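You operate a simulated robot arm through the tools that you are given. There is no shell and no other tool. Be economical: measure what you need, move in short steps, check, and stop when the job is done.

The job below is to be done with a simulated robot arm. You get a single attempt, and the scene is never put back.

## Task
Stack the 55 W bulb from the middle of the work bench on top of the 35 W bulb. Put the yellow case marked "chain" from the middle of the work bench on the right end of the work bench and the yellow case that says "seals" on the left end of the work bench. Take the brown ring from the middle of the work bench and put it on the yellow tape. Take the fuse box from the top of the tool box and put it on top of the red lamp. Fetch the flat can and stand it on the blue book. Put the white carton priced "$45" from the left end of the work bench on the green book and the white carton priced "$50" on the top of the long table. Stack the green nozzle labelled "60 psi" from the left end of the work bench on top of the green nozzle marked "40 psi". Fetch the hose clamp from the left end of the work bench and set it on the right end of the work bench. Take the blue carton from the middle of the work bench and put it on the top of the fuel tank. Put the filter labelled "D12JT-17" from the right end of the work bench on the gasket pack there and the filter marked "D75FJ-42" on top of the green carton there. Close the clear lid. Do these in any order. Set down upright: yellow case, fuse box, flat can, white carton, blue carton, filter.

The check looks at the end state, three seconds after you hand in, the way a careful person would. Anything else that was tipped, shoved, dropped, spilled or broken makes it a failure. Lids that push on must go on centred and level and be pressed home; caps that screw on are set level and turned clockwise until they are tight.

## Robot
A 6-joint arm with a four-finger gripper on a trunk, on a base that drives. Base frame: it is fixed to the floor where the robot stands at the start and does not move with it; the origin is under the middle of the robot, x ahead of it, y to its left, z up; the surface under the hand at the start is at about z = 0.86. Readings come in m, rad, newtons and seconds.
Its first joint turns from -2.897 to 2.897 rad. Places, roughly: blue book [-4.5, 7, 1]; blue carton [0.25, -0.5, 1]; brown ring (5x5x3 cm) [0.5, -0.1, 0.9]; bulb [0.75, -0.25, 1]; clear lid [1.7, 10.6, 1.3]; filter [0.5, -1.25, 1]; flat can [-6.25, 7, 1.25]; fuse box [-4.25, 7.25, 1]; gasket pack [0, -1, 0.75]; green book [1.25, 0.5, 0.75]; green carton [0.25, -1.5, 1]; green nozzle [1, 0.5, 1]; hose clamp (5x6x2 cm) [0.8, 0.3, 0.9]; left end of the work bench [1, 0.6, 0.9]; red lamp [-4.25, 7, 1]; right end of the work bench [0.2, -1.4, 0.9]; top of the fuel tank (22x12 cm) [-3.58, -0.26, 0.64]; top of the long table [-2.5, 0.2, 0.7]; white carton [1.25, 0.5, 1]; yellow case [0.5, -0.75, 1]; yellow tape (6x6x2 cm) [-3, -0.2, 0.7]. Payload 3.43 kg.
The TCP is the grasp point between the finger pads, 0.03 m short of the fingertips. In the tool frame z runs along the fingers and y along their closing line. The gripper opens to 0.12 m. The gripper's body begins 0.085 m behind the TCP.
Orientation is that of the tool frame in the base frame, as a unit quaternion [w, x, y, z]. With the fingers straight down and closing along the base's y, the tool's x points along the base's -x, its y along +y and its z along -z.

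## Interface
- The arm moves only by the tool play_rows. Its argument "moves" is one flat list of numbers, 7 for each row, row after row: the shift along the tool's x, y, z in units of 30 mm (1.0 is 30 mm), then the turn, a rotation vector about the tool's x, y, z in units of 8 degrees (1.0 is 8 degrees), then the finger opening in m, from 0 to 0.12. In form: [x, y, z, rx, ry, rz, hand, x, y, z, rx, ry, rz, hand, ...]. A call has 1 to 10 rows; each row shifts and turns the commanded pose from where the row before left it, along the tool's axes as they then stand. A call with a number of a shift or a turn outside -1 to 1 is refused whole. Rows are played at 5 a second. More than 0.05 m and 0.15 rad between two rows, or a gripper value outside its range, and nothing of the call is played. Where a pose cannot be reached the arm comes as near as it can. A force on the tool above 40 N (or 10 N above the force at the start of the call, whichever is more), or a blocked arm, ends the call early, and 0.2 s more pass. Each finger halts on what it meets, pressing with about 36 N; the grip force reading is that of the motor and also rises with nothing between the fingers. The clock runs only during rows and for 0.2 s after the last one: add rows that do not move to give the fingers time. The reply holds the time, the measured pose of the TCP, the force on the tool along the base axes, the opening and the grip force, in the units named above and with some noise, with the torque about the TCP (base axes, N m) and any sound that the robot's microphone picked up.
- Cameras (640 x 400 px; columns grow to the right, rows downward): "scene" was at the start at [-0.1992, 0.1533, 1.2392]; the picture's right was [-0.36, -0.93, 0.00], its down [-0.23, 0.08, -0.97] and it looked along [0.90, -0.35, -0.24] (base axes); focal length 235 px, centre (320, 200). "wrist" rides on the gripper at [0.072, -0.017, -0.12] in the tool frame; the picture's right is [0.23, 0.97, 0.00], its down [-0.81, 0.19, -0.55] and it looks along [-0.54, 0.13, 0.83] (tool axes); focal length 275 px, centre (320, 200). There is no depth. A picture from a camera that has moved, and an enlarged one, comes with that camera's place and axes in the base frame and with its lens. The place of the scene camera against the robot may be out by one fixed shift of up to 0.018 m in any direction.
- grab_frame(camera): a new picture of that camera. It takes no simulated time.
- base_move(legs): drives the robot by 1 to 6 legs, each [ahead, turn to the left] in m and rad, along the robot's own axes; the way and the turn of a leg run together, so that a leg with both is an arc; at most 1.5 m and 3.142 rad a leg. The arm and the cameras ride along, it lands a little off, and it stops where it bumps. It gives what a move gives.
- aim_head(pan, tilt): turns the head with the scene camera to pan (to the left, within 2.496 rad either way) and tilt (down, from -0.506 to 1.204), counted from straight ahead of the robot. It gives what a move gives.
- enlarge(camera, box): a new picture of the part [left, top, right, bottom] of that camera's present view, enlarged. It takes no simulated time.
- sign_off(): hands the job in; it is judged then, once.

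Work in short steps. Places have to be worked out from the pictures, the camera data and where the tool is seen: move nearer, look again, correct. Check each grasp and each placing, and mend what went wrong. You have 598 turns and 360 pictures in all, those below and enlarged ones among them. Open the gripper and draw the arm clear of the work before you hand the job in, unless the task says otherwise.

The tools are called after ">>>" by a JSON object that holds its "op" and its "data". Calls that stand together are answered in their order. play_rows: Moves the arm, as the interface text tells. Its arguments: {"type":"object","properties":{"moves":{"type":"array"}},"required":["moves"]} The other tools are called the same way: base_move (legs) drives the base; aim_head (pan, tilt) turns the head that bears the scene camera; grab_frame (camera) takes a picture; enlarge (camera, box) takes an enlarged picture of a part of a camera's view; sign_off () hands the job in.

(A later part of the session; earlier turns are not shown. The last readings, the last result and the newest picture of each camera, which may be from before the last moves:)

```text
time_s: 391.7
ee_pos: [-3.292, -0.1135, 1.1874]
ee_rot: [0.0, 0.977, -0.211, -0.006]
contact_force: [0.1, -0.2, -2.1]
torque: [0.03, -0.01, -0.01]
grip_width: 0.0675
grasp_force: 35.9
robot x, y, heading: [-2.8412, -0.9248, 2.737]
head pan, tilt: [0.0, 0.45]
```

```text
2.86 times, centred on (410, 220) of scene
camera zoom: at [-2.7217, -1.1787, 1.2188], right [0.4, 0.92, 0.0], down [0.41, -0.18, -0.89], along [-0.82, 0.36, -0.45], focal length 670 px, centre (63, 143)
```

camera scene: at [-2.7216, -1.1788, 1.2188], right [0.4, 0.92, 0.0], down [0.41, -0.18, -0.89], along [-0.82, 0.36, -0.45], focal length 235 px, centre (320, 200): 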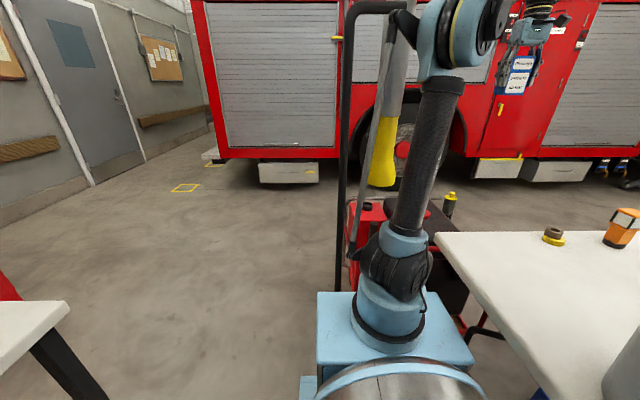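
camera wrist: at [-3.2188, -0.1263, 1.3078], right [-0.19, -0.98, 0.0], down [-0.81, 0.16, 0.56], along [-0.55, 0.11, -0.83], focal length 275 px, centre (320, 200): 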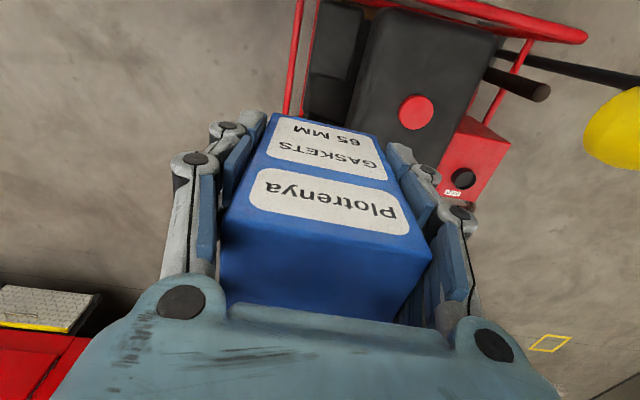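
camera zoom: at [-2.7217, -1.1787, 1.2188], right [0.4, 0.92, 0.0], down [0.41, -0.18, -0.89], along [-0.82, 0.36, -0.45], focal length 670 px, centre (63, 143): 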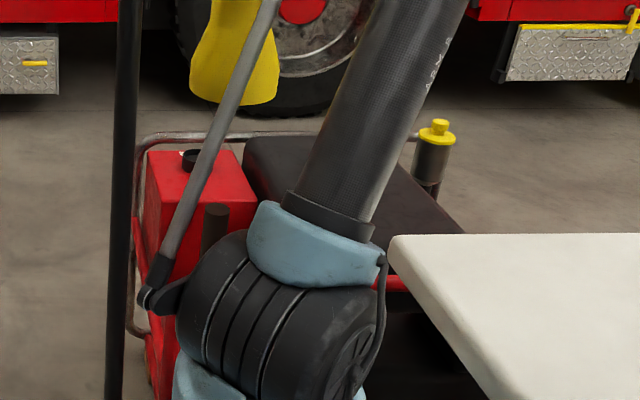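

>>> {"op": "enlarge", "data": {"camera": "wrist", "box": [270, 0, 590, 220]}}

```text
1.82 times, centred on (430, 110) of wrist
camera zoom: at [-3.2188, -0.1263, 1.3078], right [-0.19, -0.98, 0.0], down [-0.81, 0.16, 0.56], along [-0.55, 0.11, -0.83], focal length 500 px, centre (120, 364)
```

zoom: 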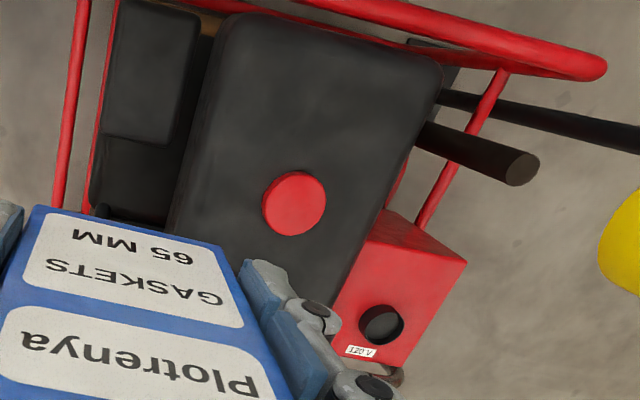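

The red box is the 120 V panel; the black block with the red cap is the fuel tank, and its free area lies beyond the cap around (-3.58, -0.26), z≈0.64. I move over it while lowering to z≈0.96.

>>> {"op": "play_rows", "data": {"moves": [0, 0, 0.8, 0, 0.084, 0, 0.05, -0.748, 0.933, 0.8, 0, 0, 0, 0.05, -0.748, 0.933, 0.8, 0, 0, 0, 0.05, -0.748, 0.933, 0.8, 0, 0, 0, 0.05, -0.748, 0.933, 0.8, 0, 0, 0, 0.05, -0.748, 0.933, 0.8, 0, 0, 0, 0.05, -0.748, 0.933, 0.8, 0, 0, 0, 0.05, -0.748, 0.933, 0.6, 0, 0, 0, 0.05, -0.748, 0.933, 0.6, 0, 0, 0, 0.05, -0.748, 0.933, 0.5, 0, 0, 0, 0.05]}}

>>> {"op": "grab_frame", "data": {"camera": "scene"}}

>>> {"op": "grab_frame", "data": {"camera": "wrist"}}

```text
time_s: 393.9
ee_pos: [-3.5818, -0.2598, 0.9691]
ee_rot: [0.002, 0.978, -0.209, 0.0]
contact_force: [0.5, 0.1, -1.0]
torque: [-0.03, 0.07, -0.02]
grip_width: 0.0676
grasp_force: 36.5
robot x, y, heading: [-2.8419, -0.9243, 2.737]
head pan, tilt: [0.0, 0.45]
```

```text
170 pictures are left
camera scene: at [-2.7215, -1.1787, 1.2188], right [0.4, 0.92, 0.0], down [0.41, -0.18, -0.89], along [-0.82, 0.36, -0.45], focal length 235 px, centre (320, 200)
```

scene: 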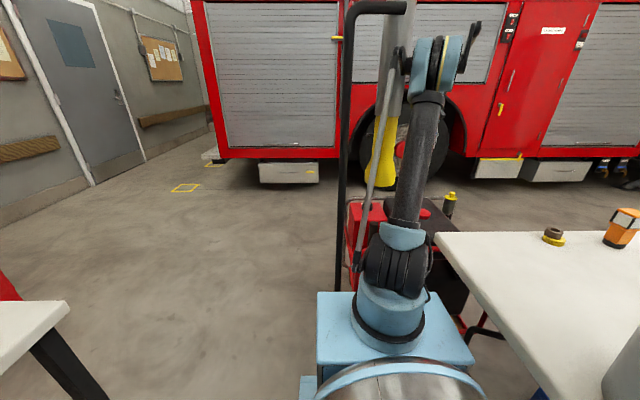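

```text
169 pictures are left
camera wrist: at [-3.5084, -0.2732, 1.0894], right [-0.19, -0.98, 0.0], down [-0.82, 0.16, 0.55], along [-0.54, 0.1, -0.83], focal length 275 px, centre (320, 200)
```

wrist: 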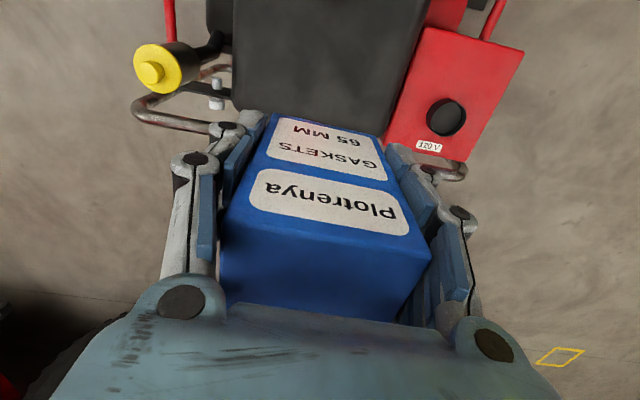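

The tank's far edge is at v≈-3.27, so the target is well inside. I lower to just above the tank.

>>> {"op": "play_rows", "data": {"moves": [0, 0, 0.9, 0, 0, 0, 0.05, 0, 0, 0.9, 0, 0, 0, 0.05, 0, 0, 0.9, 0, 0, 0, 0.05, 0, 0, 0.9, 0, 0, 0, 0.05, 0, 0, 0.9, 0, 0, 0, 0.05, 0, 0, 0.9, 0, 0, 0, 0.05, 0, 0, 0.9, 0, 0, 0, 0.05, 0, 0, 0.7, 0, 0, 0, 0.05, 0, 0, 0.5, 0, 0, 0, 0.05, 0, 0, 0, 0, 0, 0, 0.05]}}

>>> {"op": "grab_frame", "data": {"camera": "wrist"}}

>>> {"op": "grab_frame", "data": {"camera": "scene"}}

```text
time_s: 396.1
ee_pos: [-3.5805, -0.26, 0.7432]
ee_rot: [0.002, 0.978, -0.21, 0.0]
contact_force: [-0.1, 0.2, -1.5]
torque: [-0.06, -0.01, 0.01]
grip_width: 0.0674
grasp_force: 36.0
robot x, y, heading: [-2.8376, -0.9261, 2.733]
head pan, tilt: [0.0, 0.45]
```

```text
168 pictures are left
camera wrist: at [-3.5072, -0.2734, 0.8643], right [-0.19, -0.98, 0.0], down [-0.82, 0.16, 0.55], along [-0.54, 0.1, -0.83], focal length 275 px, centre (320, 200)
```

wrist: 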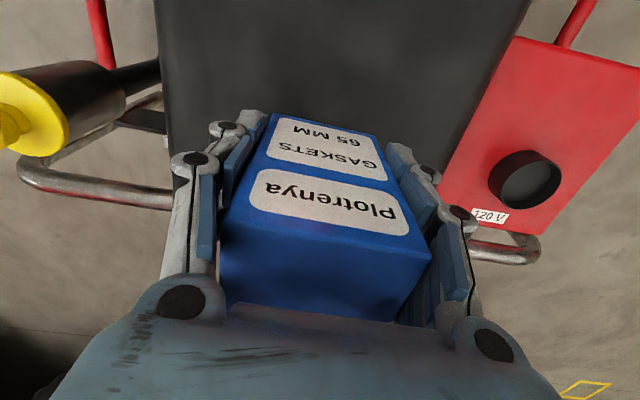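

```text
167 pictures are left
camera scene: at [-2.7218, -1.1786, 1.2189], right [0.4, 0.92, 0.0], down [0.41, -0.18, -0.89], along [-0.82, 0.36, -0.45], focal length 235 px, centre (320, 200)
```

scene: 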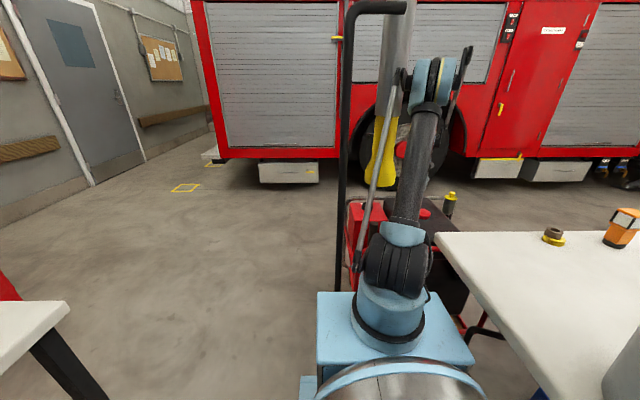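

>>> {"op": "play_rows", "data": {"moves": [0, 0, 0.7, 0, 0, 0, 0.05, 0, 0, 0.4, 0, 0, 0, 0.05, 0, 0, 0.1, 0, 0, 0, 0.05, 0, 0, 0.06, 0, 0, 0, 0.05, 0, 0, 0.06, 0, 0, 0, 0.05, 0, 0, 0.06, 0, 0, 0, 0.05, 0, 0, 0.06, 0, 0, 0, 0.05, 0, 0, 0.06, 0, 0, 0, 0.05, 0, 0, 0.06, 0, 0, 0, 0.05, 0, 0, 0, 0, 0, 0, 0.05]}}

```text
time_s: 398.3
ee_pos: [-3.5803, -0.2623, 0.6982]
ee_rot: [0.002, 0.978, -0.209, 0.001]
contact_force: [-0.4, 0.4, -1.6]
torque: [-0.01, 0.01, 0.03]
grip_width: 0.0675
grasp_force: 36.2
robot x, y, heading: [-2.8399, -0.9222, 2.729]
head pan, tilt: [0.0, 0.45]
```

>>> {"op": "play_rows", "data": {"moves": [0, 0, 0.06, 0, 0, 0, 0.05, 0, 0, 0.06, 0, 0, 0, 0.05, 0, 0, 0.06, 0, 0, 0, 0.05, 0, 0, 0.06, 0, 0, 0, 0.05, 0, 0, 0.06, 0, 0, 0, 0.05, 0, 0, 0.06, 0, 0, 0, 0.05, 0, 0, 0, 0, 0, 0, 0.05]}}

```text
time_s: 399.9
ee_pos: [-3.581, -0.2621, 0.688]
ee_rot: [0.001, 0.978, -0.211, -0.001]
contact_force: [0.2, 2.7, 16.7]
torque: [0.18, 0.27, -0.04]
grip_width: 0.0674
grasp_force: 35.9
robot x, y, heading: [-2.8393, -0.9242, 2.734]
head pan, tilt: [0.0, 0.45]
```

Contact on the tank. I ease, open and rise, then look.

>>> {"op": "play_rows", "data": {"moves": [0, 0, -0.05, 0, 0, 0, 0.05, 0, 0, 0, 0, 0, 0, 0.075, 0, 0, 0, 0, 0, 0, 0.09, 0, 0, 0, 0, 0, 0, 0.1, 0, 0, -0.7, 0, 0, 0, 0.1, 0, 0, -1, 0, 0, 0, 0.1, 0, 0, -1, 0, 0, 0, 0.1, 0, 0, -1, 0, 0, 0, 0.1, 0.2, 0, -1, 0, 0, 0, 0.1, 0.3, 0, -1, 0, 0, 0, 0.1]}}

>>> {"op": "grab_frame", "data": {"camera": "wrist"}}

```text
time_s: 402.1
ee_pos: [-3.568, -0.269, 0.8612]
ee_rot: [0.002, 0.978, -0.21, 0.0]
contact_force: [0.2, 0.4, 0.3]
torque: [-0.01, -0.06, 0.01]
grip_width: 0.0999
grasp_force: 0.0
robot x, y, heading: [-2.8432, -0.922, 2.734]
head pan, tilt: [0.0, 0.45]
```

```text
166 pictures are left
camera wrist: at [-3.495, -0.2811, 0.982], right [-0.19, -0.98, 0.0], down [-0.82, 0.16, 0.55], along [-0.54, 0.1, -0.83], focal length 275 px, centre (320, 200)
```

wrist: 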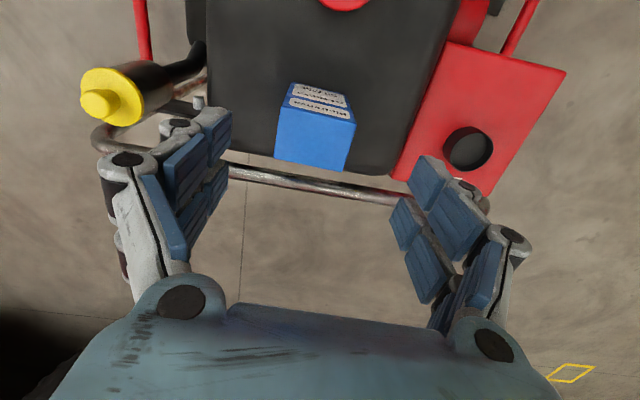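

The blue carton stands on the tank. All bench/table items are done; the rest lie 7–10 m away. I raise and pull the arm in, back out from the table end, and turn to look down the hall.

>>> {"op": "play_rows", "data": {"moves": [0.3, -0.4, -1, 0, 0, 0, 0.1, 0.5, -0.6, -1, 0, 0, 0, 0.1, 0.6, -0.6, -1, 0, 0, 0, 0.1, 0.7, -0.6, -1, 0, 0, 0, 0.1, 0.8, -0.6, -1, 0, 0, 0, 0.1, 0.8, -0.4, -1, 0, 0, 0, 0.1, 0.9, 0, -1, 0, 0, 0, 0.1, 0.9, 0, -1, 0, 0, 0, 0.1, 0.9, 0, -1, 0, 0, 0, 0.1, 0.9, 0, -1, 0, 0, 0, 0.1]}}

>>> {"op": "base_move", "data": {"legs": [[-0.9, 0], [-0.3, -0.3]]}}

>>> {"op": "aim_head", "data": {"pan": -1.0, "tilt": 0.15}}

>>> {"op": "grab_frame", "data": {"camera": "scene"}}

```text
time_s: 404.3
ee_pos: [-3.3275, -0.2677, 1.1586]
ee_rot: [0.002, 0.978, -0.21, 0.0]
contact_force: [-0.9, 0.5, -0.2]
torque: [-0.06, -0.02, 0.02]
grip_width: 0.1002
grasp_force: 0.1
robot x, y, heading: [-2.839, -0.9263, 2.733]
head pan, tilt: [0.0, 0.45]
```

```text
time_s: 410.8
ee_pos: [-2.0282, -0.6662, 1.1583]
ee_rot: [0.002, 0.936, -0.353, 0.0]
contact_force: [0.3, -0.5, -0.1]
torque: [0.0, 0.03, -0.02]
grip_width: 0.1002
grasp_force: 0.0
robot x, y, heading: [-1.7581, -1.436, 2.433]
head pan, tilt: [0.0, 0.45]
```

```text
time_s: 412.0
ee_pos: [-2.0168, -0.6748, 1.1676]
ee_rot: [-0.001, 0.936, -0.353, -0.005]
contact_force: [-0.3, -0.8, -0.6]
torque: [0.01, -0.01, -0.02]
grip_width: 0.0998
grasp_force: 0.1
robot x, y, heading: [-1.7558, -1.4337, 2.436]
head pan, tilt: [-1.0, 0.15]
```

```text
165 pictures are left
camera scene: at [-1.6357, -1.6801, 1.2473], right [0.99, -0.14, 0.01], down [-0.01, -0.16, -0.99], along [0.14, 0.98, -0.16], focal length 235 px, centre (320, 200)
```

scene: 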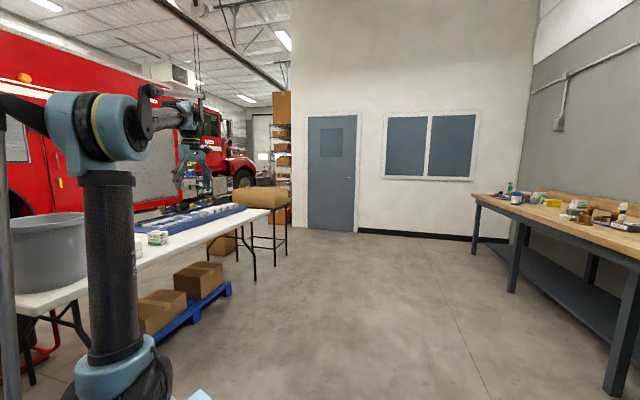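

The office wall ends at about (-1.6, 2.7); the way to the truck's front passes between it and the truck. I centre the arm ahead and closer in, then drive along the aisle to the wall gap.

>>> {"op": "play_rows", "data": {"moves": [0.4, 0.9, 0, 0, 0, 0, 0.1, 0.4, 0.9, 0, 0, 0, 0, 0.1, 0.4, 0.9, 0, 0, 0, 0, 0.1, 0.4, 0.9, 0, 0, 0, 0, 0.1, 0.4, 0.9, 0, 0, 0, 0, 0.1, 0.4, 0.9, 0, 0, 0, 0, 0.1, 0.4, 0.9, 0, 0, 0, 0, 0.1, 0.4, 0.9, -0.3, 0, 0, 0, 0.1, 0.4, 0.9, -0.3, 0, 0, 0, 0.1, 0.4, 0.9, -0.3, 0, 0, 0, 0.1]}}

>>> {"op": "base_move", "data": {"legs": [[0, -1.253], [1.5, 0], [1.5, 0], [0.3, 0]]}}

>>> {"op": "aim_head", "data": {"pan": 0.9, "tilt": 0.2}}

>>> {"op": "grab_frame", "data": {"camera": "scene"}}

```text
time_s: 414.2
ee_pos: [-2.1074, -0.956, 1.1934]
ee_rot: [0.0, 0.935, -0.354, -0.006]
contact_force: [-0.5, 0.3, -0.3]
torque: [-0.02, 0.02, -0.01]
grip_width: 0.1001
grasp_force: 0.1
robot x, y, heading: [-1.7558, -1.4367, 2.433]
head pan, tilt: [-1.0, 0.15]
```

```text
time_s: 434.0
ee_pos: [-0.1673, 2.073, 1.1934]
ee_rot: [0.003, -0.553, 0.833, 0.004]
contact_force: [0.4, -0.3, -0.2]
torque: [-0.01, 0.0, -0.01]
grip_width: 0.1
grasp_force: 0.0
robot x, y, heading: [-0.5112, 1.5875, 1.183]
head pan, tilt: [-1.0, 0.15]
```

```text
time_s: 435.9
ee_pos: [-0.1727, 2.0597, 1.1994]
ee_rot: [0.009, -0.553, 0.833, 0.008]
contact_force: [-0.9, -0.4, -0.3]
torque: [0.02, 0.03, -0.01]
grip_width: 0.0997
grasp_force: 0.0
robot x, y, heading: [-0.5092, 1.5902, 1.185]
head pan, tilt: [0.901, 0.201]
```

```text
164 pictures are left
camera scene: at [-0.8361, 1.4683, 1.2425], right [0.87, 0.49, -0.01], down [0.09, -0.19, -0.98], along [-0.48, 0.85, -0.21], focal length 235 px, centre (320, 200)
```

scene: 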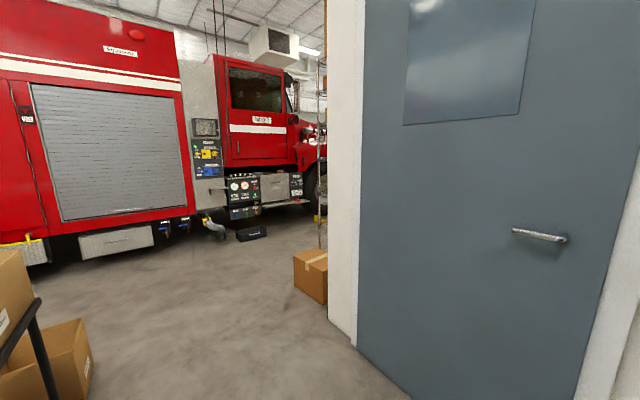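

The gap between the stand and the wall corner is about 1.3 m wide and I'm centred on it. I turn left and drive through toward the truck.

>>> {"op": "base_move", "data": {"legs": [[0, 1.56], [1.3, 0], [1.2, 0]]}}

>>> {"op": "aim_head", "data": {"pan": -1.57, "tilt": 0.15}}

>>> {"op": "grab_frame", "data": {"camera": "scene"}}

```text
time_s: 452.4
ee_pos: [-3.25, 2.8658, 1.2001]
ee_rot: [-0.001, 0.979, -0.203, -0.011]
contact_force: [-0.1, 0.4, 0.2]
torque: [-0.02, -0.02, -0.03]
grip_width: 0.0999
grasp_force: 0.0
robot x, y, heading: [-2.7748, 2.5242, 2.744]
head pan, tilt: [0.901, 0.201]
```

```text
time_s: 454.6
ee_pos: [-3.2372, 2.8596, 1.2068]
ee_rot: [-0.002, 0.979, -0.204, -0.018]
contact_force: [-0.5, 0.3, 0.3]
torque: [0.01, 0.03, -0.02]
grip_width: 0.1001
grasp_force: 0.1
robot x, y, heading: [-2.7797, 2.5251, 2.745]
head pan, tilt: [-1.571, 0.15]
```

```text
163 pictures are left
camera scene: at [-2.5391, 2.3196, 1.2479], right [0.92, -0.39, 0.01], down [-0.05, -0.14, -0.99], along [0.38, 0.91, -0.15], focal length 235 px, centre (320, 200)
```

scene: 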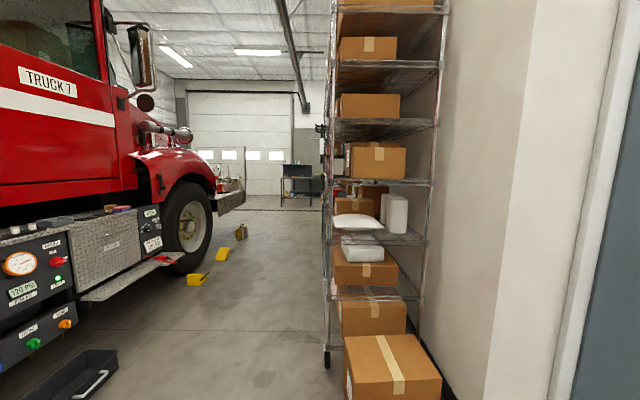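

A lane runs between the truck and a shelf. I drive along it toward the truck's front.

>>> {"op": "base_move", "data": {"legs": [[0, -1.51], [1.5, 0], [1.5, 0], [0.9, 0]]}}

>>> {"op": "aim_head", "data": {"pan": 1.3, "tilt": 0.1}}

>>> {"op": "grab_frame", "data": {"camera": "scene"}}

```text
time_s: 478.0
ee_pos: [-1.0253, 6.6178, 1.2058]
ee_rot: [0.013, -0.552, 0.833, 0.011]
contact_force: [0.0, -0.5, 0.0]
torque: [0.0, 0.02, -0.03]
grip_width: 0.0999
grasp_force: 0.1
robot x, y, heading: [-1.3601, 6.1613, 1.185]
head pan, tilt: [-1.571, 0.15]
```

```text
time_s: 480.5
ee_pos: [-1.032, 6.6055, 1.2136]
ee_rot: [0.02, -0.553, 0.833, 0.015]
contact_force: [0.5, 0.1, 0.7]
torque: [0.01, 0.03, 0.02]
grip_width: 0.0999
grasp_force: 0.0
robot x, y, heading: [-1.3562, 6.1593, 1.185]
head pan, tilt: [1.3, 0.099]
```

```text
162 pictures are left
camera scene: at [-1.71, 6.0151, 1.2523], right [0.61, 0.79, -0.01], down [0.07, -0.07, -0.99], along [-0.79, 0.61, -0.1], focal length 235 px, centre (320, 200)
```

scene: 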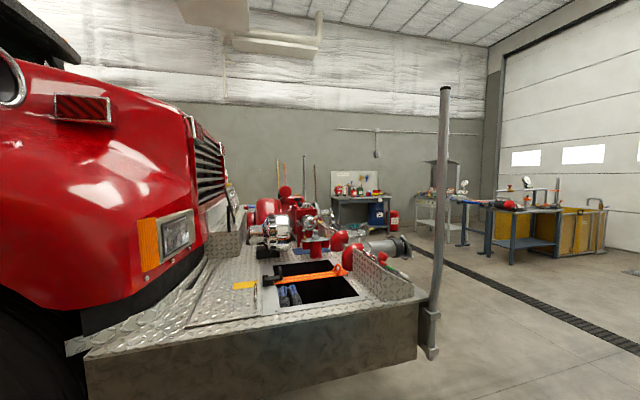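

>>> {"op": "enlarge", "data": {"camera": "scene", "box": [200, 150, 440, 310]}}

>>> {"op": "enlarge", "data": {"camera": "scene", "box": [400, 140, 640, 280]}}

```text
2.50 times, centred on (320, 230) of scene
camera zoom: at [-1.71, 6.0151, 1.2523], right [0.61, 0.79, -0.01], down [0.07, -0.07, -0.99], along [-0.79, 0.61, -0.1], focal length 587 px, centre (320, 125)
```

zoom: 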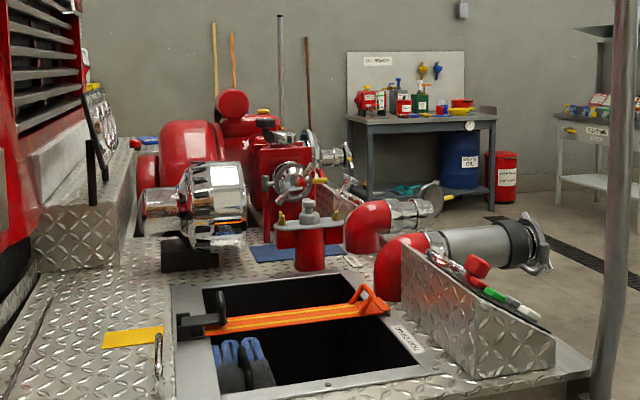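

```text
2.67 times, centred on (520, 210) of scene
camera zoom: at [-1.71, 6.0151, 1.2523], right [0.61, 0.79, -0.01], down [0.07, -0.07, -0.99], along [-0.79, 0.61, -0.1], focal length 626 px, centre (-213, 173)
```

zoom: 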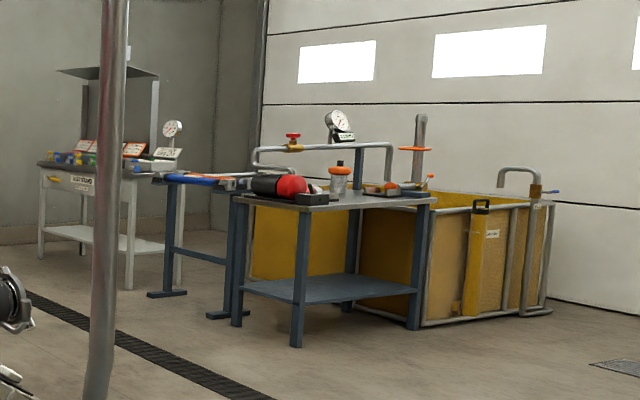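

The items seem to be on or beyond the far side of the truck's front bumper. I drive on past the bumper and around its front.

>>> {"op": "base_move", "data": {"legs": [[1.15, 0], [0, 1.56], [1.4, 0], [1.2, 0]]}}

>>> {"op": "aim_head", "data": {"pan": 1.2, "tilt": 0.15}}

>>> {"op": "grab_frame", "data": {"camera": "scene"}}

```text
time_s: 503.0
ee_pos: [-3.7275, 8.5556, 1.2123]
ee_rot: [-0.003, 0.98, -0.196, -0.024]
contact_force: [0.7, 0.0, -0.3]
torque: [0.03, -0.01, 0.01]
grip_width: 0.0997
grasp_force: 0.0
robot x, y, heading: [-3.2775, 8.2322, 2.762]
head pan, tilt: [1.3, 0.099]
```

```text
time_s: 503.6
ee_pos: [-3.7149, 8.5499, 1.2189]
ee_rot: [-0.005, 0.98, -0.195, -0.03]
contact_force: [0.6, -0.3, -0.1]
torque: [0.03, -0.01, 0.01]
grip_width: 0.0999
grasp_force: 0.1
robot x, y, heading: [-3.2796, 8.2326, 2.76]
head pan, tilt: [1.201, 0.15]
```

```text
159 pictures are left
camera scene: at [-3.1323, 7.8772, 1.2475], right [-0.73, 0.68, -0.01], down [0.11, 0.1, -0.99], along [-0.67, -0.72, -0.15], focal length 235 px, centre (320, 200)
```

scene: 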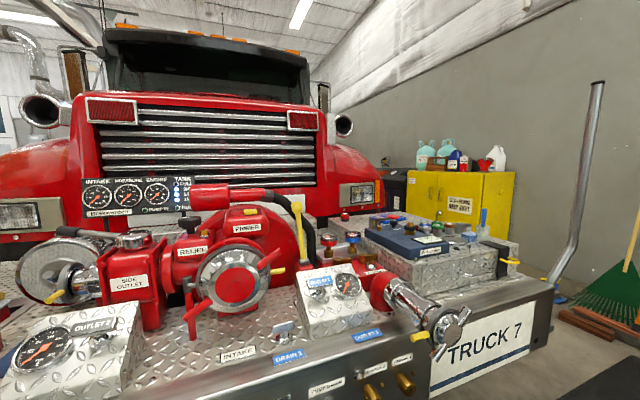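

Found: items lie on a diamond-plate toolbox at the bumper's end, and the yellow cabinet behind holds more. I zoom in.

>>> {"op": "enlarge", "data": {"camera": "scene", "box": [310, 190, 530, 300]}}

>>> {"op": "enlarge", "data": {"camera": "scene", "box": [370, 130, 530, 230]}}

```text
2.91 times, centred on (420, 245) of scene
camera zoom: at [-3.1323, 7.8772, 1.2475], right [-0.73, 0.68, -0.01], down [0.11, 0.1, -0.99], along [-0.67, -0.72, -0.15], focal length 683 px, centre (29, 69)
```

zoom: 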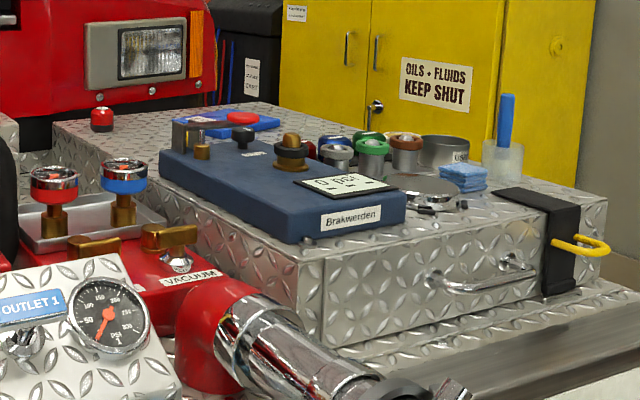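

```text
4.00 times, centred on (450, 180) of scene
camera zoom: at [-3.1323, 7.8772, 1.2475], right [-0.73, 0.68, -0.01], down [0.11, 0.1, -0.99], along [-0.67, -0.72, -0.15], focal length 938 px, centre (-200, 280)
```

zoom: 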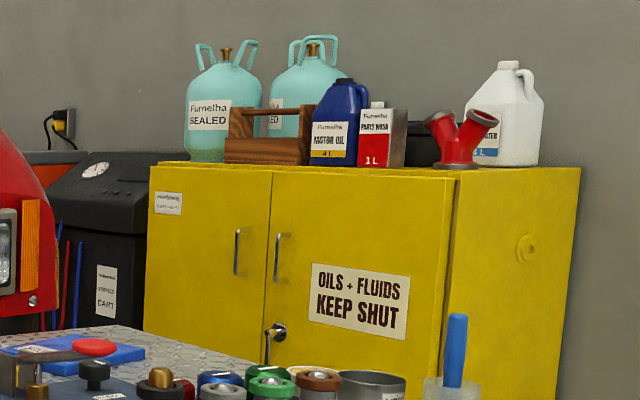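

The rectangular tin ("PARTS WASH 1 L") on the yellow cabinet should be the flat can; book, lamp and fuse box are on the toolbox, best reached from the bumper's far side. I drive around there.

>>> {"op": "play_rows", "data": {"moves": [0.8, 0.3, -0.3, 0, 0.2, 0, 0.08, 0.8, 0.3, -0.3, 0, 0.2, 0, 0.08, 0.5, 0.3, 0, 0, 0, 0, 0.08]}}

>>> {"op": "base_move", "data": {"legs": [[1.48, 0], [0, 1.55], [1.2, 0]]}}

>>> {"op": "grab_frame", "data": {"camera": "scene"}}

```text
time_s: 504.4
ee_pos: [-3.6679, 8.4989, 1.2359]
ee_rot: [0.0, 0.981, -0.196, -0.002]
contact_force: [-0.5, 0.4, 0.5]
torque: [-0.03, 0.0, -0.03]
grip_width: 0.08
grasp_force: 0.1
robot x, y, heading: [-3.278, 8.2283, 2.761]
head pan, tilt: [1.201, 0.15]
```

```text
time_s: 521.8
ee_pos: [-5.4223, 7.3384, 1.2358]
ee_rot: [0.002, 0.844, 0.536, -0.001]
contact_force: [0.9, 0.4, 0.0]
torque: [0.02, -0.01, 0.01]
grip_width: 0.0802
grasp_force: 0.1
robot x, y, heading: [-5.1388, 7.7116, -1.992]
head pan, tilt: [1.201, 0.15]
```

```text
156 pictures are left
camera scene: at [-4.7685, 7.8349, 1.2474], right [-0.72, -0.7, -0.01], down [-0.1, 0.12, -0.99], along [0.69, -0.71, -0.15], focal length 235 px, centre (320, 200)
```

scene: 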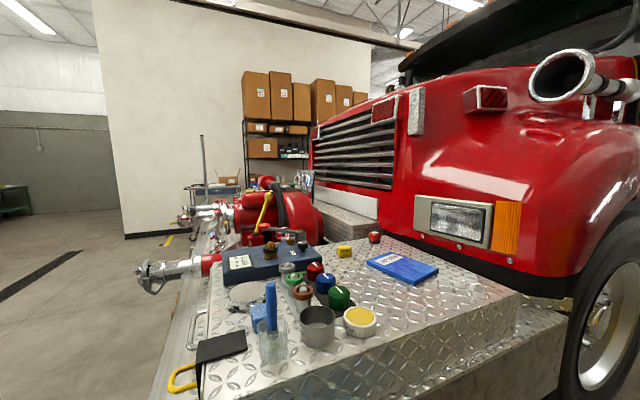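

>>> {"op": "enlarge", "data": {"camera": "scene", "box": [220, 210, 460, 370]}}

>>> {"op": "enlarge", "data": {"camera": "scene", "box": [325, 225, 395, 270]}}

```text
2.50 times, centred on (340, 290) of scene
camera zoom: at [-4.7685, 7.8349, 1.2474], right [-0.72, -0.7, -0.01], down [-0.1, 0.12, -0.99], along [0.69, -0.71, -0.15], focal length 587 px, centre (270, -25)
```

zoom: 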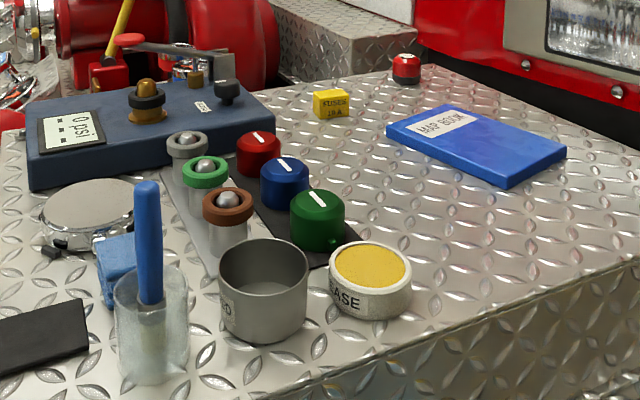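

```text
8.89 times, centred on (360, 248) of scene
camera zoom: at [-4.7685, 7.8349, 1.2474], right [-0.72, -0.7, -0.01], down [-0.1, 0.12, -0.99], along [0.69, -0.71, -0.15], focal length 2086 px, centre (-36, -222)
```

zoom: 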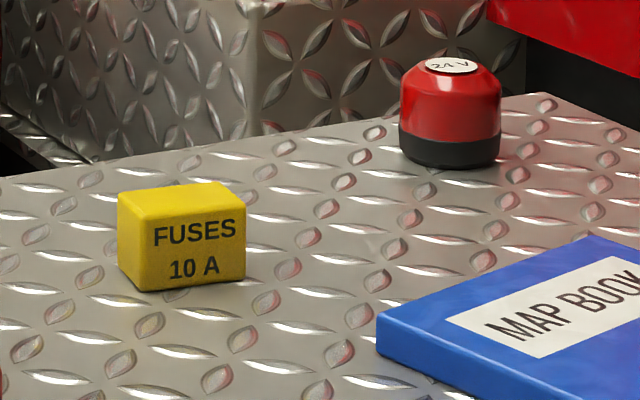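

Clear: yellow "FUSES 10 A" is the fuse box, the red/black "24 V" is the lamp, "MAP BOOK" the blue book. I turn toward the toolbox and edge in.

>>> {"op": "base_move", "data": {"legs": [[0, 1.2], [0.1, 0]]}}

>>> {"op": "aim_head", "data": {"pan": 0.2, "tilt": 0.4}}

>>> {"op": "grab_frame", "data": {"camera": "scene"}}

>>> {"op": "grab_frame", "data": {"camera": "wrist"}}

```text
time_s: 526.4
ee_pos: [-4.8285, 7.2487, 1.2405]
ee_rot: [0.008, 0.393, 0.919, -0.002]
contact_force: [-0.7, -1.3, 0.3]
torque: [0.0, 0.03, 0.0]
grip_width: 0.0795
grasp_force: 0.1
robot x, y, heading: [-5.068, 7.639, -0.8]
head pan, tilt: [1.201, 0.15]
```

```text
time_s: 527.6
ee_pos: [-4.838, 7.2612, 1.2471]
ee_rot: [0.013, 0.393, 0.919, -0.005]
contact_force: [0.6, 0.0, 0.9]
torque: [-0.02, -0.01, -0.02]
grip_width: 0.08
grasp_force: 0.0
robot x, y, heading: [-5.0696, 7.6394, -0.801]
head pan, tilt: [0.201, 0.4]
```

```text
153 pictures are left
camera scene: at [-5.0509, 7.9299, 1.2235], right [-0.56, -0.83, 0.0], down [-0.33, 0.23, -0.92], along [0.76, -0.51, -0.4], focal length 235 px, centre (320, 200)
```

scene: 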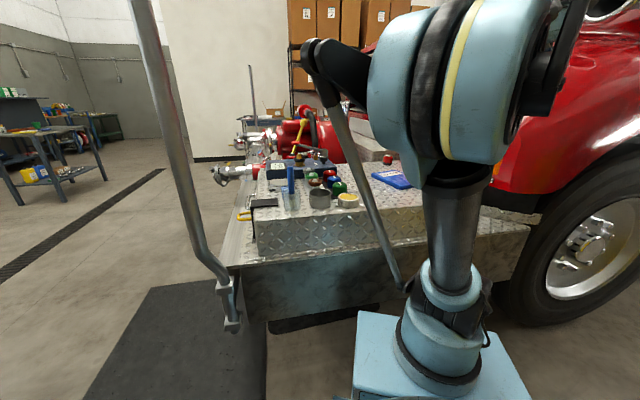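

```text
152 pictures are left
camera wrist: at [-4.9008, 7.3034, 1.3646], right [0.54, 0.84, 0.0], down [0.69, -0.44, 0.58], along [0.48, -0.32, -0.82], focal length 275 px, centre (320, 200)
```

wrist: 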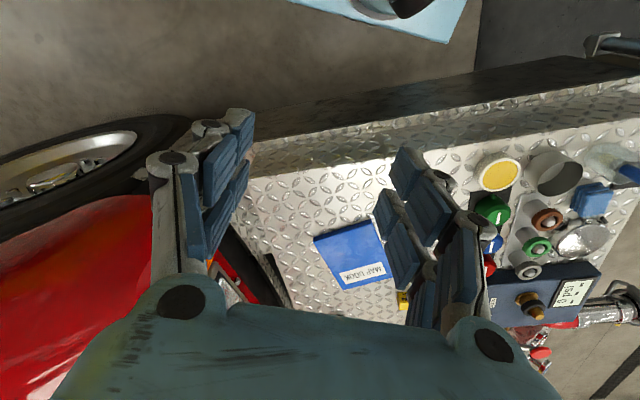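

I level the hand and move it over toward the fuse box at about (-4.26, 7.15).

>>> {"op": "play_rows", "data": {"moves": [0, 0, 0, 0, 0.2, 0, 0.1, -0.974, 0.776, 0, 0, 0, 0, 0.1, -0.974, 0.776, 0, 0, 0, 0, 0.1, -0.974, 0.776, 0, 0, 0, 0, 0.1, -0.974, 0.776, 0, 0, 0, 0, 0.1, -0.974, 0.776, 0, 0, 0, 0, 0.1, -0.974, 0.776, 0, 0, 0, 0, 0.1, -0.974, 0.776, 0, 0, 0, 0, 0.1, -0.974, 0.776, 0, 0, 0, 0, 0.1, -0.974, 0.776, 0, 0, 0, 0, 0.1]}}

>>> {"op": "play_rows", "data": {"moves": [-0.974, 0.776, 0.3, 0, 0, 0, 0.1, -0.974, 0.776, 0.3, 0, 0, 0, 0.1, -0.974, 0.776, 0.3, 0, 0, 0, 0.1, -0.974, 0.776, 0.3, 0, 0, 0, 0.1, 0, 0, 0, 0, 0, 0, 0.1]}}

>>> {"op": "grab_frame", "data": {"camera": "wrist"}}

```text
time_s: 529.8
ee_pos: [-4.5066, 7.2154, 1.2462]
ee_rot: [0.0, 0.393, 0.919, 0.001]
contact_force: [-0.5, -0.5, 0.7]
torque: [-0.01, -0.06, -0.01]
grip_width: 0.1
grasp_force: 0.0
robot x, y, heading: [-5.0649, 7.6395, -0.794]
head pan, tilt: [0.201, 0.4]
```

```text
time_s: 531.0
ee_pos: [-4.3607, 7.1932, 1.21]
ee_rot: [0.001, 0.394, 0.919, 0.0]
contact_force: [0.1, -0.3, -0.4]
torque: [0.0, -0.02, -0.03]
grip_width: 0.0996
grasp_force: 0.0
robot x, y, heading: [-5.0665, 7.6427, -0.795]
head pan, tilt: [0.201, 0.4]
```

```text
151 pictures are left
camera wrist: at [-4.421, 7.2339, 1.3301], right [0.54, 0.84, 0.0], down [0.7, -0.46, 0.55], along [0.46, -0.3, -0.83], focal length 275 px, centre (320, 200)
```

wrist: 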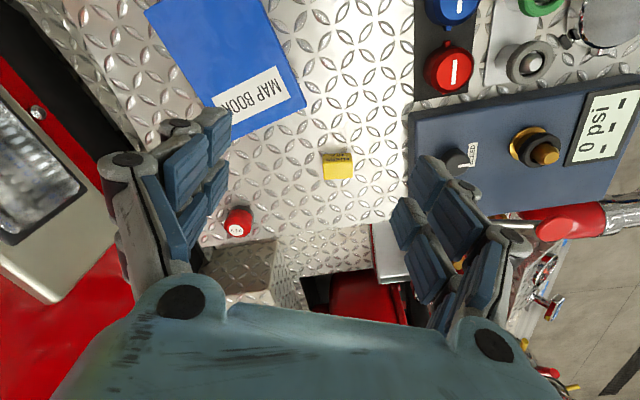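

>>> {"op": "enlarge", "data": {"camera": "wrist", "box": [200, 130, 380, 250]}}

```text
3.33 times, centred on (290, 190) of wrist
camera zoom: at [-4.421, 7.2339, 1.3301], right [0.54, 0.84, 0.0], down [0.7, -0.46, 0.55], along [0.46, -0.3, -0.83], focal length 918 px, centre (420, 233)
```

zoom: 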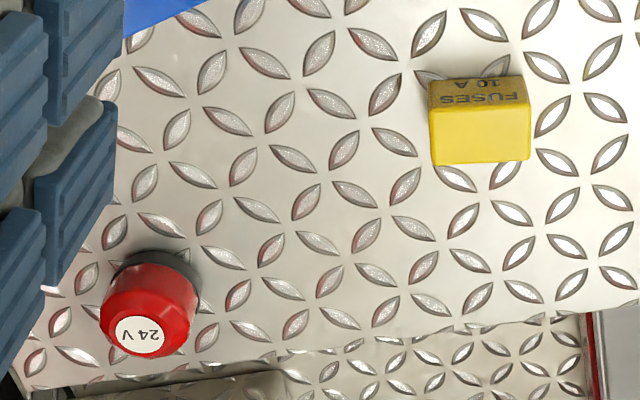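

Fuse box: about 50×31×32 mm, centre (-4.226, 7.143), yaw ≈ -0.5; toolbox top ≈0.885. I turn the hand, move over it and lower to z≈1.0.

>>> {"op": "play_rows", "data": {"moves": [0, 0, 0, 0, 0, -0.74, 0.08, 0, 0, 0, 0, 0, -0.74, 0.08, 0, 0, 0, 0, 0, -0.74, 0.08, -0.947, 0.138, 0.5, 0, 0, 0, 0.08, -0.947, 0.138, 0.5, 0, 0, 0, 0.08, -0.947, 0.138, 1, 0, 0, 0, 0.08, -0.947, 0.138, 1, 0, 0, 0, 0.08, -0.947, 0.138, 1, 0, 0, 0, 0.08, 0, 0, 1, 0, 0, 0, 0.08, 0, 0, 1, 0, 0, 0, 0.08]}}

>>> {"op": "grab_frame", "data": {"camera": "wrist"}}

```text
time_s: 533.2
ee_pos: [-4.2223, 7.1433, 1.0291]
ee_rot: [0.001, 0.246, 0.969, 0.001]
contact_force: [-0.4, -0.3, 0.6]
torque: [-0.06, -0.03, 0.0]
grip_width: 0.0799
grasp_force: 0.0
robot x, y, heading: [-5.0674, 7.6405, -0.799]
head pan, tilt: [0.201, 0.4]
```

```text
149 pictures are left
camera wrist: at [-4.2924, 7.1637, 1.1505], right [0.26, 0.96, 0.0], down [0.8, -0.22, 0.55], along [0.53, -0.14, -0.83], focal length 275 px, centre (320, 200)
```

wrist: 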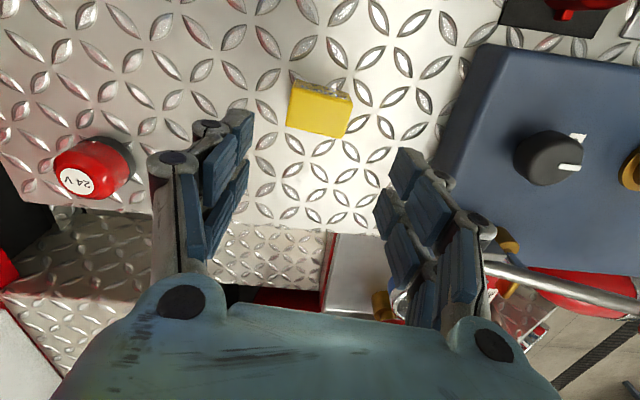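

I shift 1 cm back, descend to z≈0.921 and grip.

>>> {"op": "play_rows", "data": {"moves": [0.3, -0.05, 0, 0, 0, 0, 0.08, 0, 0, 0.9, 0, 0, 0, 0.08, 0, 0, 0.9, 0, 0, 0, 0.08, 0, 0, 0.9, 0, 0, 0, 0.08, 0, 0, 0.85, 0, 0, 0, 0.08, 0, 0, 0, 0, 0, 0, 0.03, 0, 0, 0, 0, 0, 0, 0.03, 0, 0, 0, 0, 0, 0, 0.03]}}

>>> {"op": "grab_frame", "data": {"camera": "wrist"}}

```text
time_s: 535.0
ee_pos: [-4.2326, 7.1471, 0.9244]
ee_rot: [0.001, 0.247, 0.969, 0.001]
contact_force: [-5.6, -9.4, 20.9]
torque: [-0.71, 0.54, -0.01]
grip_width: 0.0492
grasp_force: 36.0
robot x, y, heading: [-5.0675, 7.6353, -0.797]
head pan, tilt: [0.201, 0.4]
```

```text
148 pictures are left
camera wrist: at [-4.3027, 7.1674, 1.045], right [0.26, 0.96, 0.0], down [0.8, -0.22, 0.55], along [0.53, -0.14, -0.83], focal length 275 px, centre (320, 200)
```

wrist: 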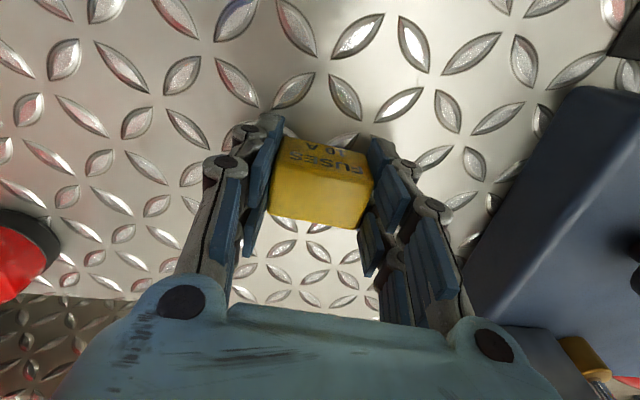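

Gripped; the fingertips touch the plate, so its top is at z≈0.893. I lift and move over the lamp at (-4.233, 6.931).

>>> {"op": "play_rows", "data": {"moves": [0, 0, -0.5, 0, 0, 0, 0.03, 0, 0, -1, 0, 0, 0, 0.03, 0, 0, -1, 0, 0, 0, 0.03, 0, 0, -1, 0, 0, 0, 0.03, 0, 0, -1, 0, 0, 0, 0.03, -0.5, -0.9, 0, 0, 0, 0, 0.03, -0.5, -0.9, 0, 0, 0, 0, 0.03, -0.5, -0.9, 0, 0, 0, 0, 0.03, -0.5, -0.9, 0, 0, 0, 0, 0.03]}}

>>> {"op": "grab_frame", "data": {"camera": "wrist"}}

>>> {"op": "grab_frame", "data": {"camera": "scene"}}

```text
time_s: 537.0
ee_pos: [-4.2317, 7.0242, 1.0622]
ee_rot: [0.0, 0.246, 0.969, 0.001]
contact_force: [-0.2, 0.2, -0.6]
torque: [-0.03, -0.04, 0.01]
grip_width: 0.0492
grasp_force: 35.7
robot x, y, heading: [-5.0636, 7.6382, -0.796]
head pan, tilt: [0.201, 0.4]
```

```text
147 pictures are left
camera wrist: at [-4.3013, 7.0437, 1.1821], right [0.26, 0.96, 0.0], down [0.8, -0.22, 0.55], along [0.53, -0.14, -0.83], focal length 275 px, centre (320, 200)
```

wrist: 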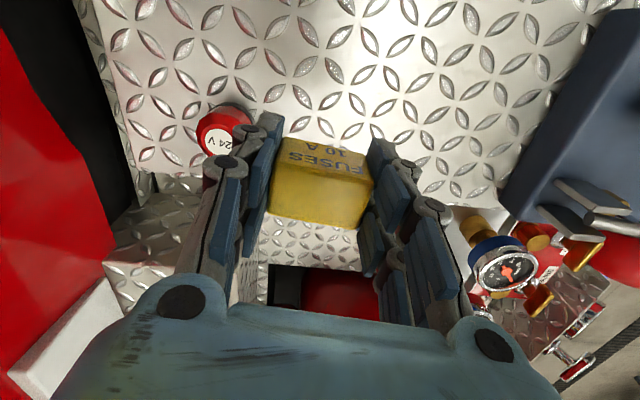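

```text
146 pictures are left
camera scene: at [-5.0509, 7.93, 1.2235], right [-0.56, -0.83, 0.0], down [-0.33, 0.23, -0.92], along [0.76, -0.51, -0.4], focal length 235 px, centre (320, 200)
```

scene: 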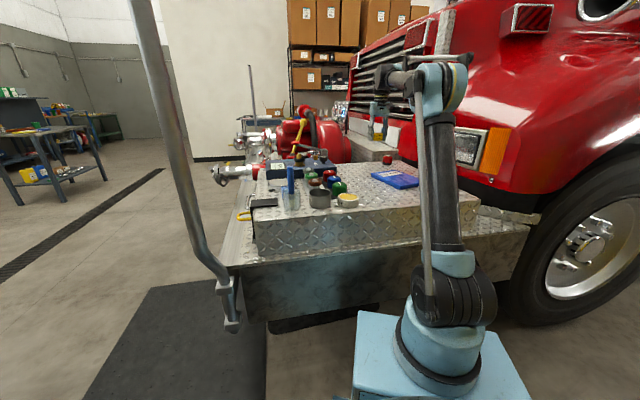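

The lamp is at (-4.232, 6.931) with about 20 cm to the truck body, so I continue over it.

>>> {"op": "play_rows", "data": {"moves": [-0.494, -0.904, 0, 0, 0, 0, 0.03, -0.494, -0.904, 0, 0, 0, 0, 0.03, -0.494, -0.904, 0, 0, 0, 0, 0.03, 0, 0, 0, 0, 0, 0, 0.03]}}

>>> {"op": "enlarge", "data": {"camera": "wrist", "box": [240, 60, 400, 240]}}

>>> {"op": "enlarge", "data": {"camera": "scene", "box": [340, 80, 440, 190]}}

```text
time_s: 538.0
ee_pos: [-4.2312, 6.9312, 1.0581]
ee_rot: [0.0, 0.246, 0.969, 0.001]
contact_force: [-0.4, -1.1, -0.7]
torque: [0.01, 0.01, -0.05]
grip_width: 0.0491
grasp_force: 35.5
robot x, y, heading: [-5.0678, 7.6365, -0.799]
head pan, tilt: [0.201, 0.4]
```

```text
2.22 times, centred on (320, 150) of wrist
camera zoom: at [-4.3008, 6.9518, 1.1796], right [0.26, 0.96, 0.0], down [0.8, -0.22, 0.55], along [0.53, -0.14, -0.83], focal length 612 px, centre (320, 311)
```

zoom: 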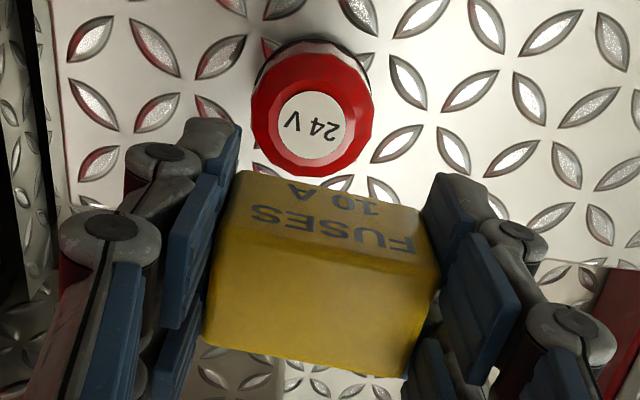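

```text
3.64 times, centred on (390, 135) of scene
camera zoom: at [-5.0508, 7.9297, 1.2235], right [-0.56, -0.83, 0.0], down [-0.33, 0.23, -0.92], along [0.76, -0.51, -0.4], focal length 853 px, centre (66, 436)
```

zoom: 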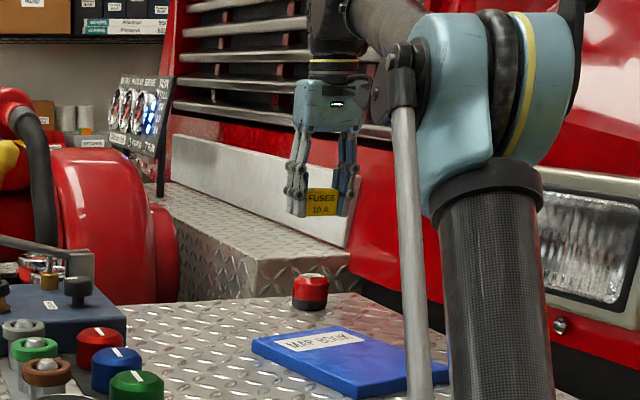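

Both are aligned within 2–3 mm. I lower to ~1 cm above the lamp and check.

>>> {"op": "play_rows", "data": {"moves": [0.05, 0, 0.8, 0, 0, 0, 0.03, 0, 0, 0.8, 0, 0, 0, 0.03, 0, 0, 0.6, 0, 0, 0, 0.03, 0, 0, 0, 0, 0, 0, 0.03]}}

>>> {"op": "enlarge", "data": {"camera": "scene", "box": [360, 110, 420, 180]}}

>>> {"op": "enlarge", "data": {"camera": "wrist", "box": [240, 60, 400, 240]}}

```text
time_s: 539.0
ee_pos: [-4.2321, 6.9333, 0.9916]
ee_rot: [0.0, 0.246, 0.969, 0.001]
contact_force: [0.4, -0.9, -0.3]
torque: [0.03, 0.0, 0.03]
grip_width: 0.0492
grasp_force: 36.9
robot x, y, heading: [-5.0665, 7.6392, -0.798]
head pan, tilt: [0.201, 0.4]
```

```text
5.71 times, centred on (390, 145) of scene
camera zoom: at [-5.0507, 7.9296, 1.2235], right [-0.56, -0.83, 0.0], down [-0.33, 0.23, -0.92], along [0.76, -0.51, -0.4], focal length 1341 px, centre (-80, 514)
```

zoom: 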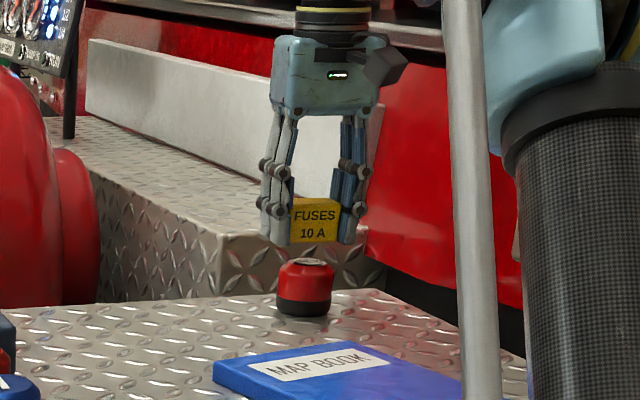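

```text
2.22 times, centred on (320, 150) of wrist
camera zoom: at [-4.3025, 6.953, 1.1127], right [0.26, 0.96, 0.0], down [0.8, -0.22, 0.55], along [0.53, -0.14, -0.83], focal length 612 px, centre (320, 311)
```

zoom: 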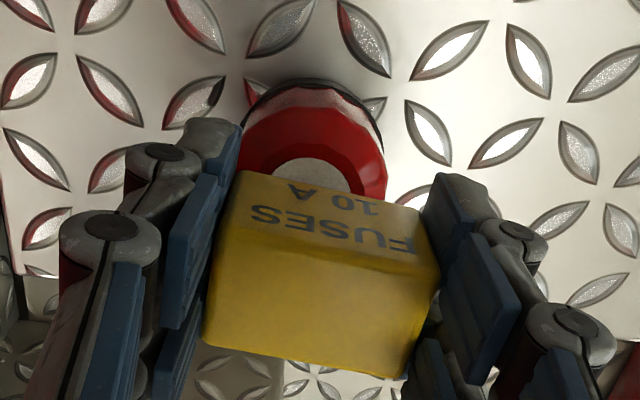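

>>> {"op": "enlarge", "data": {"camera": "scene", "box": [380, 140, 408, 168]}}

```text
14.29 times, centred on (394, 154) of scene
camera zoom: at [-5.0507, 7.9296, 1.2235], right [-0.56, -0.83, 0.0], down [-0.33, 0.23, -0.92], along [0.76, -0.51, -0.4], focal length 3352 px, centre (-737, 857)
```

zoom: 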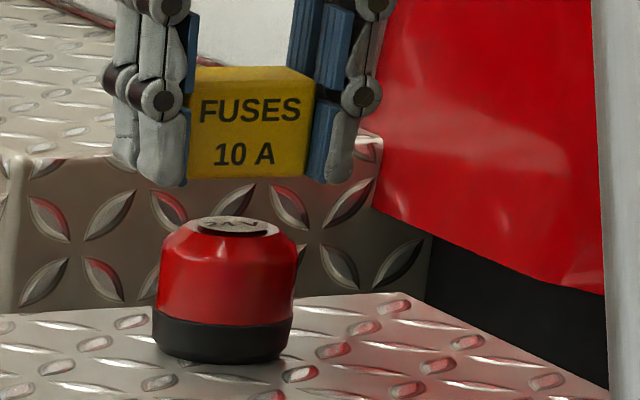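

Careful check: the box is only ~1.7 mm off sideways. I correct and lower in small steps.

>>> {"op": "play_rows", "data": {"moves": [0, -0.06, 0.3, 0, 0, 0, 0.03, 0, 0, 0.2, 0, 0, 0, 0.03, 0, 0, 0.04, 0, 0, 0, 0.03, 0, 0, 0.04, 0, 0, 0, 0.03, 0, 0, 0, 0, 0, 0, 0.03]}}

>>> {"op": "play_rows", "data": {"moves": [0, 0, 0.04, 0, 0, 0, 0.03, 0, 0, 0.04, 0, 0, 0, 0.03, 0, 0, 0, 0, 0, 0, 0.03]}}

>>> {"op": "enlarge", "data": {"camera": "scene", "box": [380, 140, 408, 168]}}

```text
time_s: 540.2
ee_pos: [-4.234, 6.931, 0.975]
ee_rot: [0.0, 0.247, 0.969, 0.001]
contact_force: [0.3, -0.3, -0.1]
torque: [-0.01, 0.01, 0.0]
grip_width: 0.0491
grasp_force: 35.6
robot x, y, heading: [-5.0633, 7.6373, -0.802]
head pan, tilt: [0.201, 0.4]
```

```text
time_s: 541.0
ee_pos: [-4.2331, 6.9305, 0.9724]
ee_rot: [0.001, 0.246, 0.969, 0.001]
contact_force: [-0.5, 0.7, 0.2]
torque: [-0.01, 0.01, -0.02]
grip_width: 0.0492
grasp_force: 35.9
robot x, y, heading: [-5.0653, 7.6356, -0.799]
head pan, tilt: [0.201, 0.4]
```

```text
14.29 times, centred on (394, 154) of scene
camera zoom: at [-5.0507, 7.9296, 1.2235], right [-0.56, -0.83, 0.0], down [-0.33, 0.23, -0.92], along [0.76, -0.51, -0.4], focal length 3352 px, centre (-737, 857)
```

zoom: 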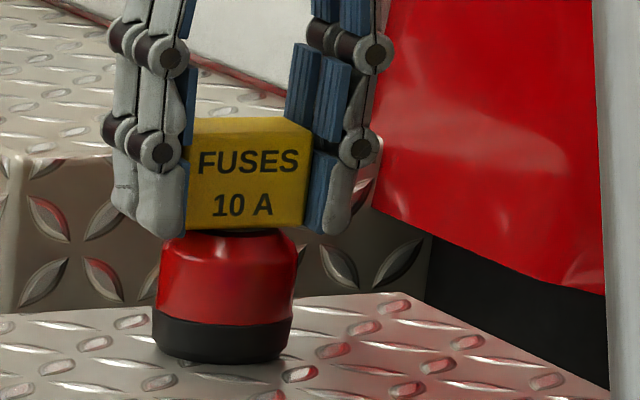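

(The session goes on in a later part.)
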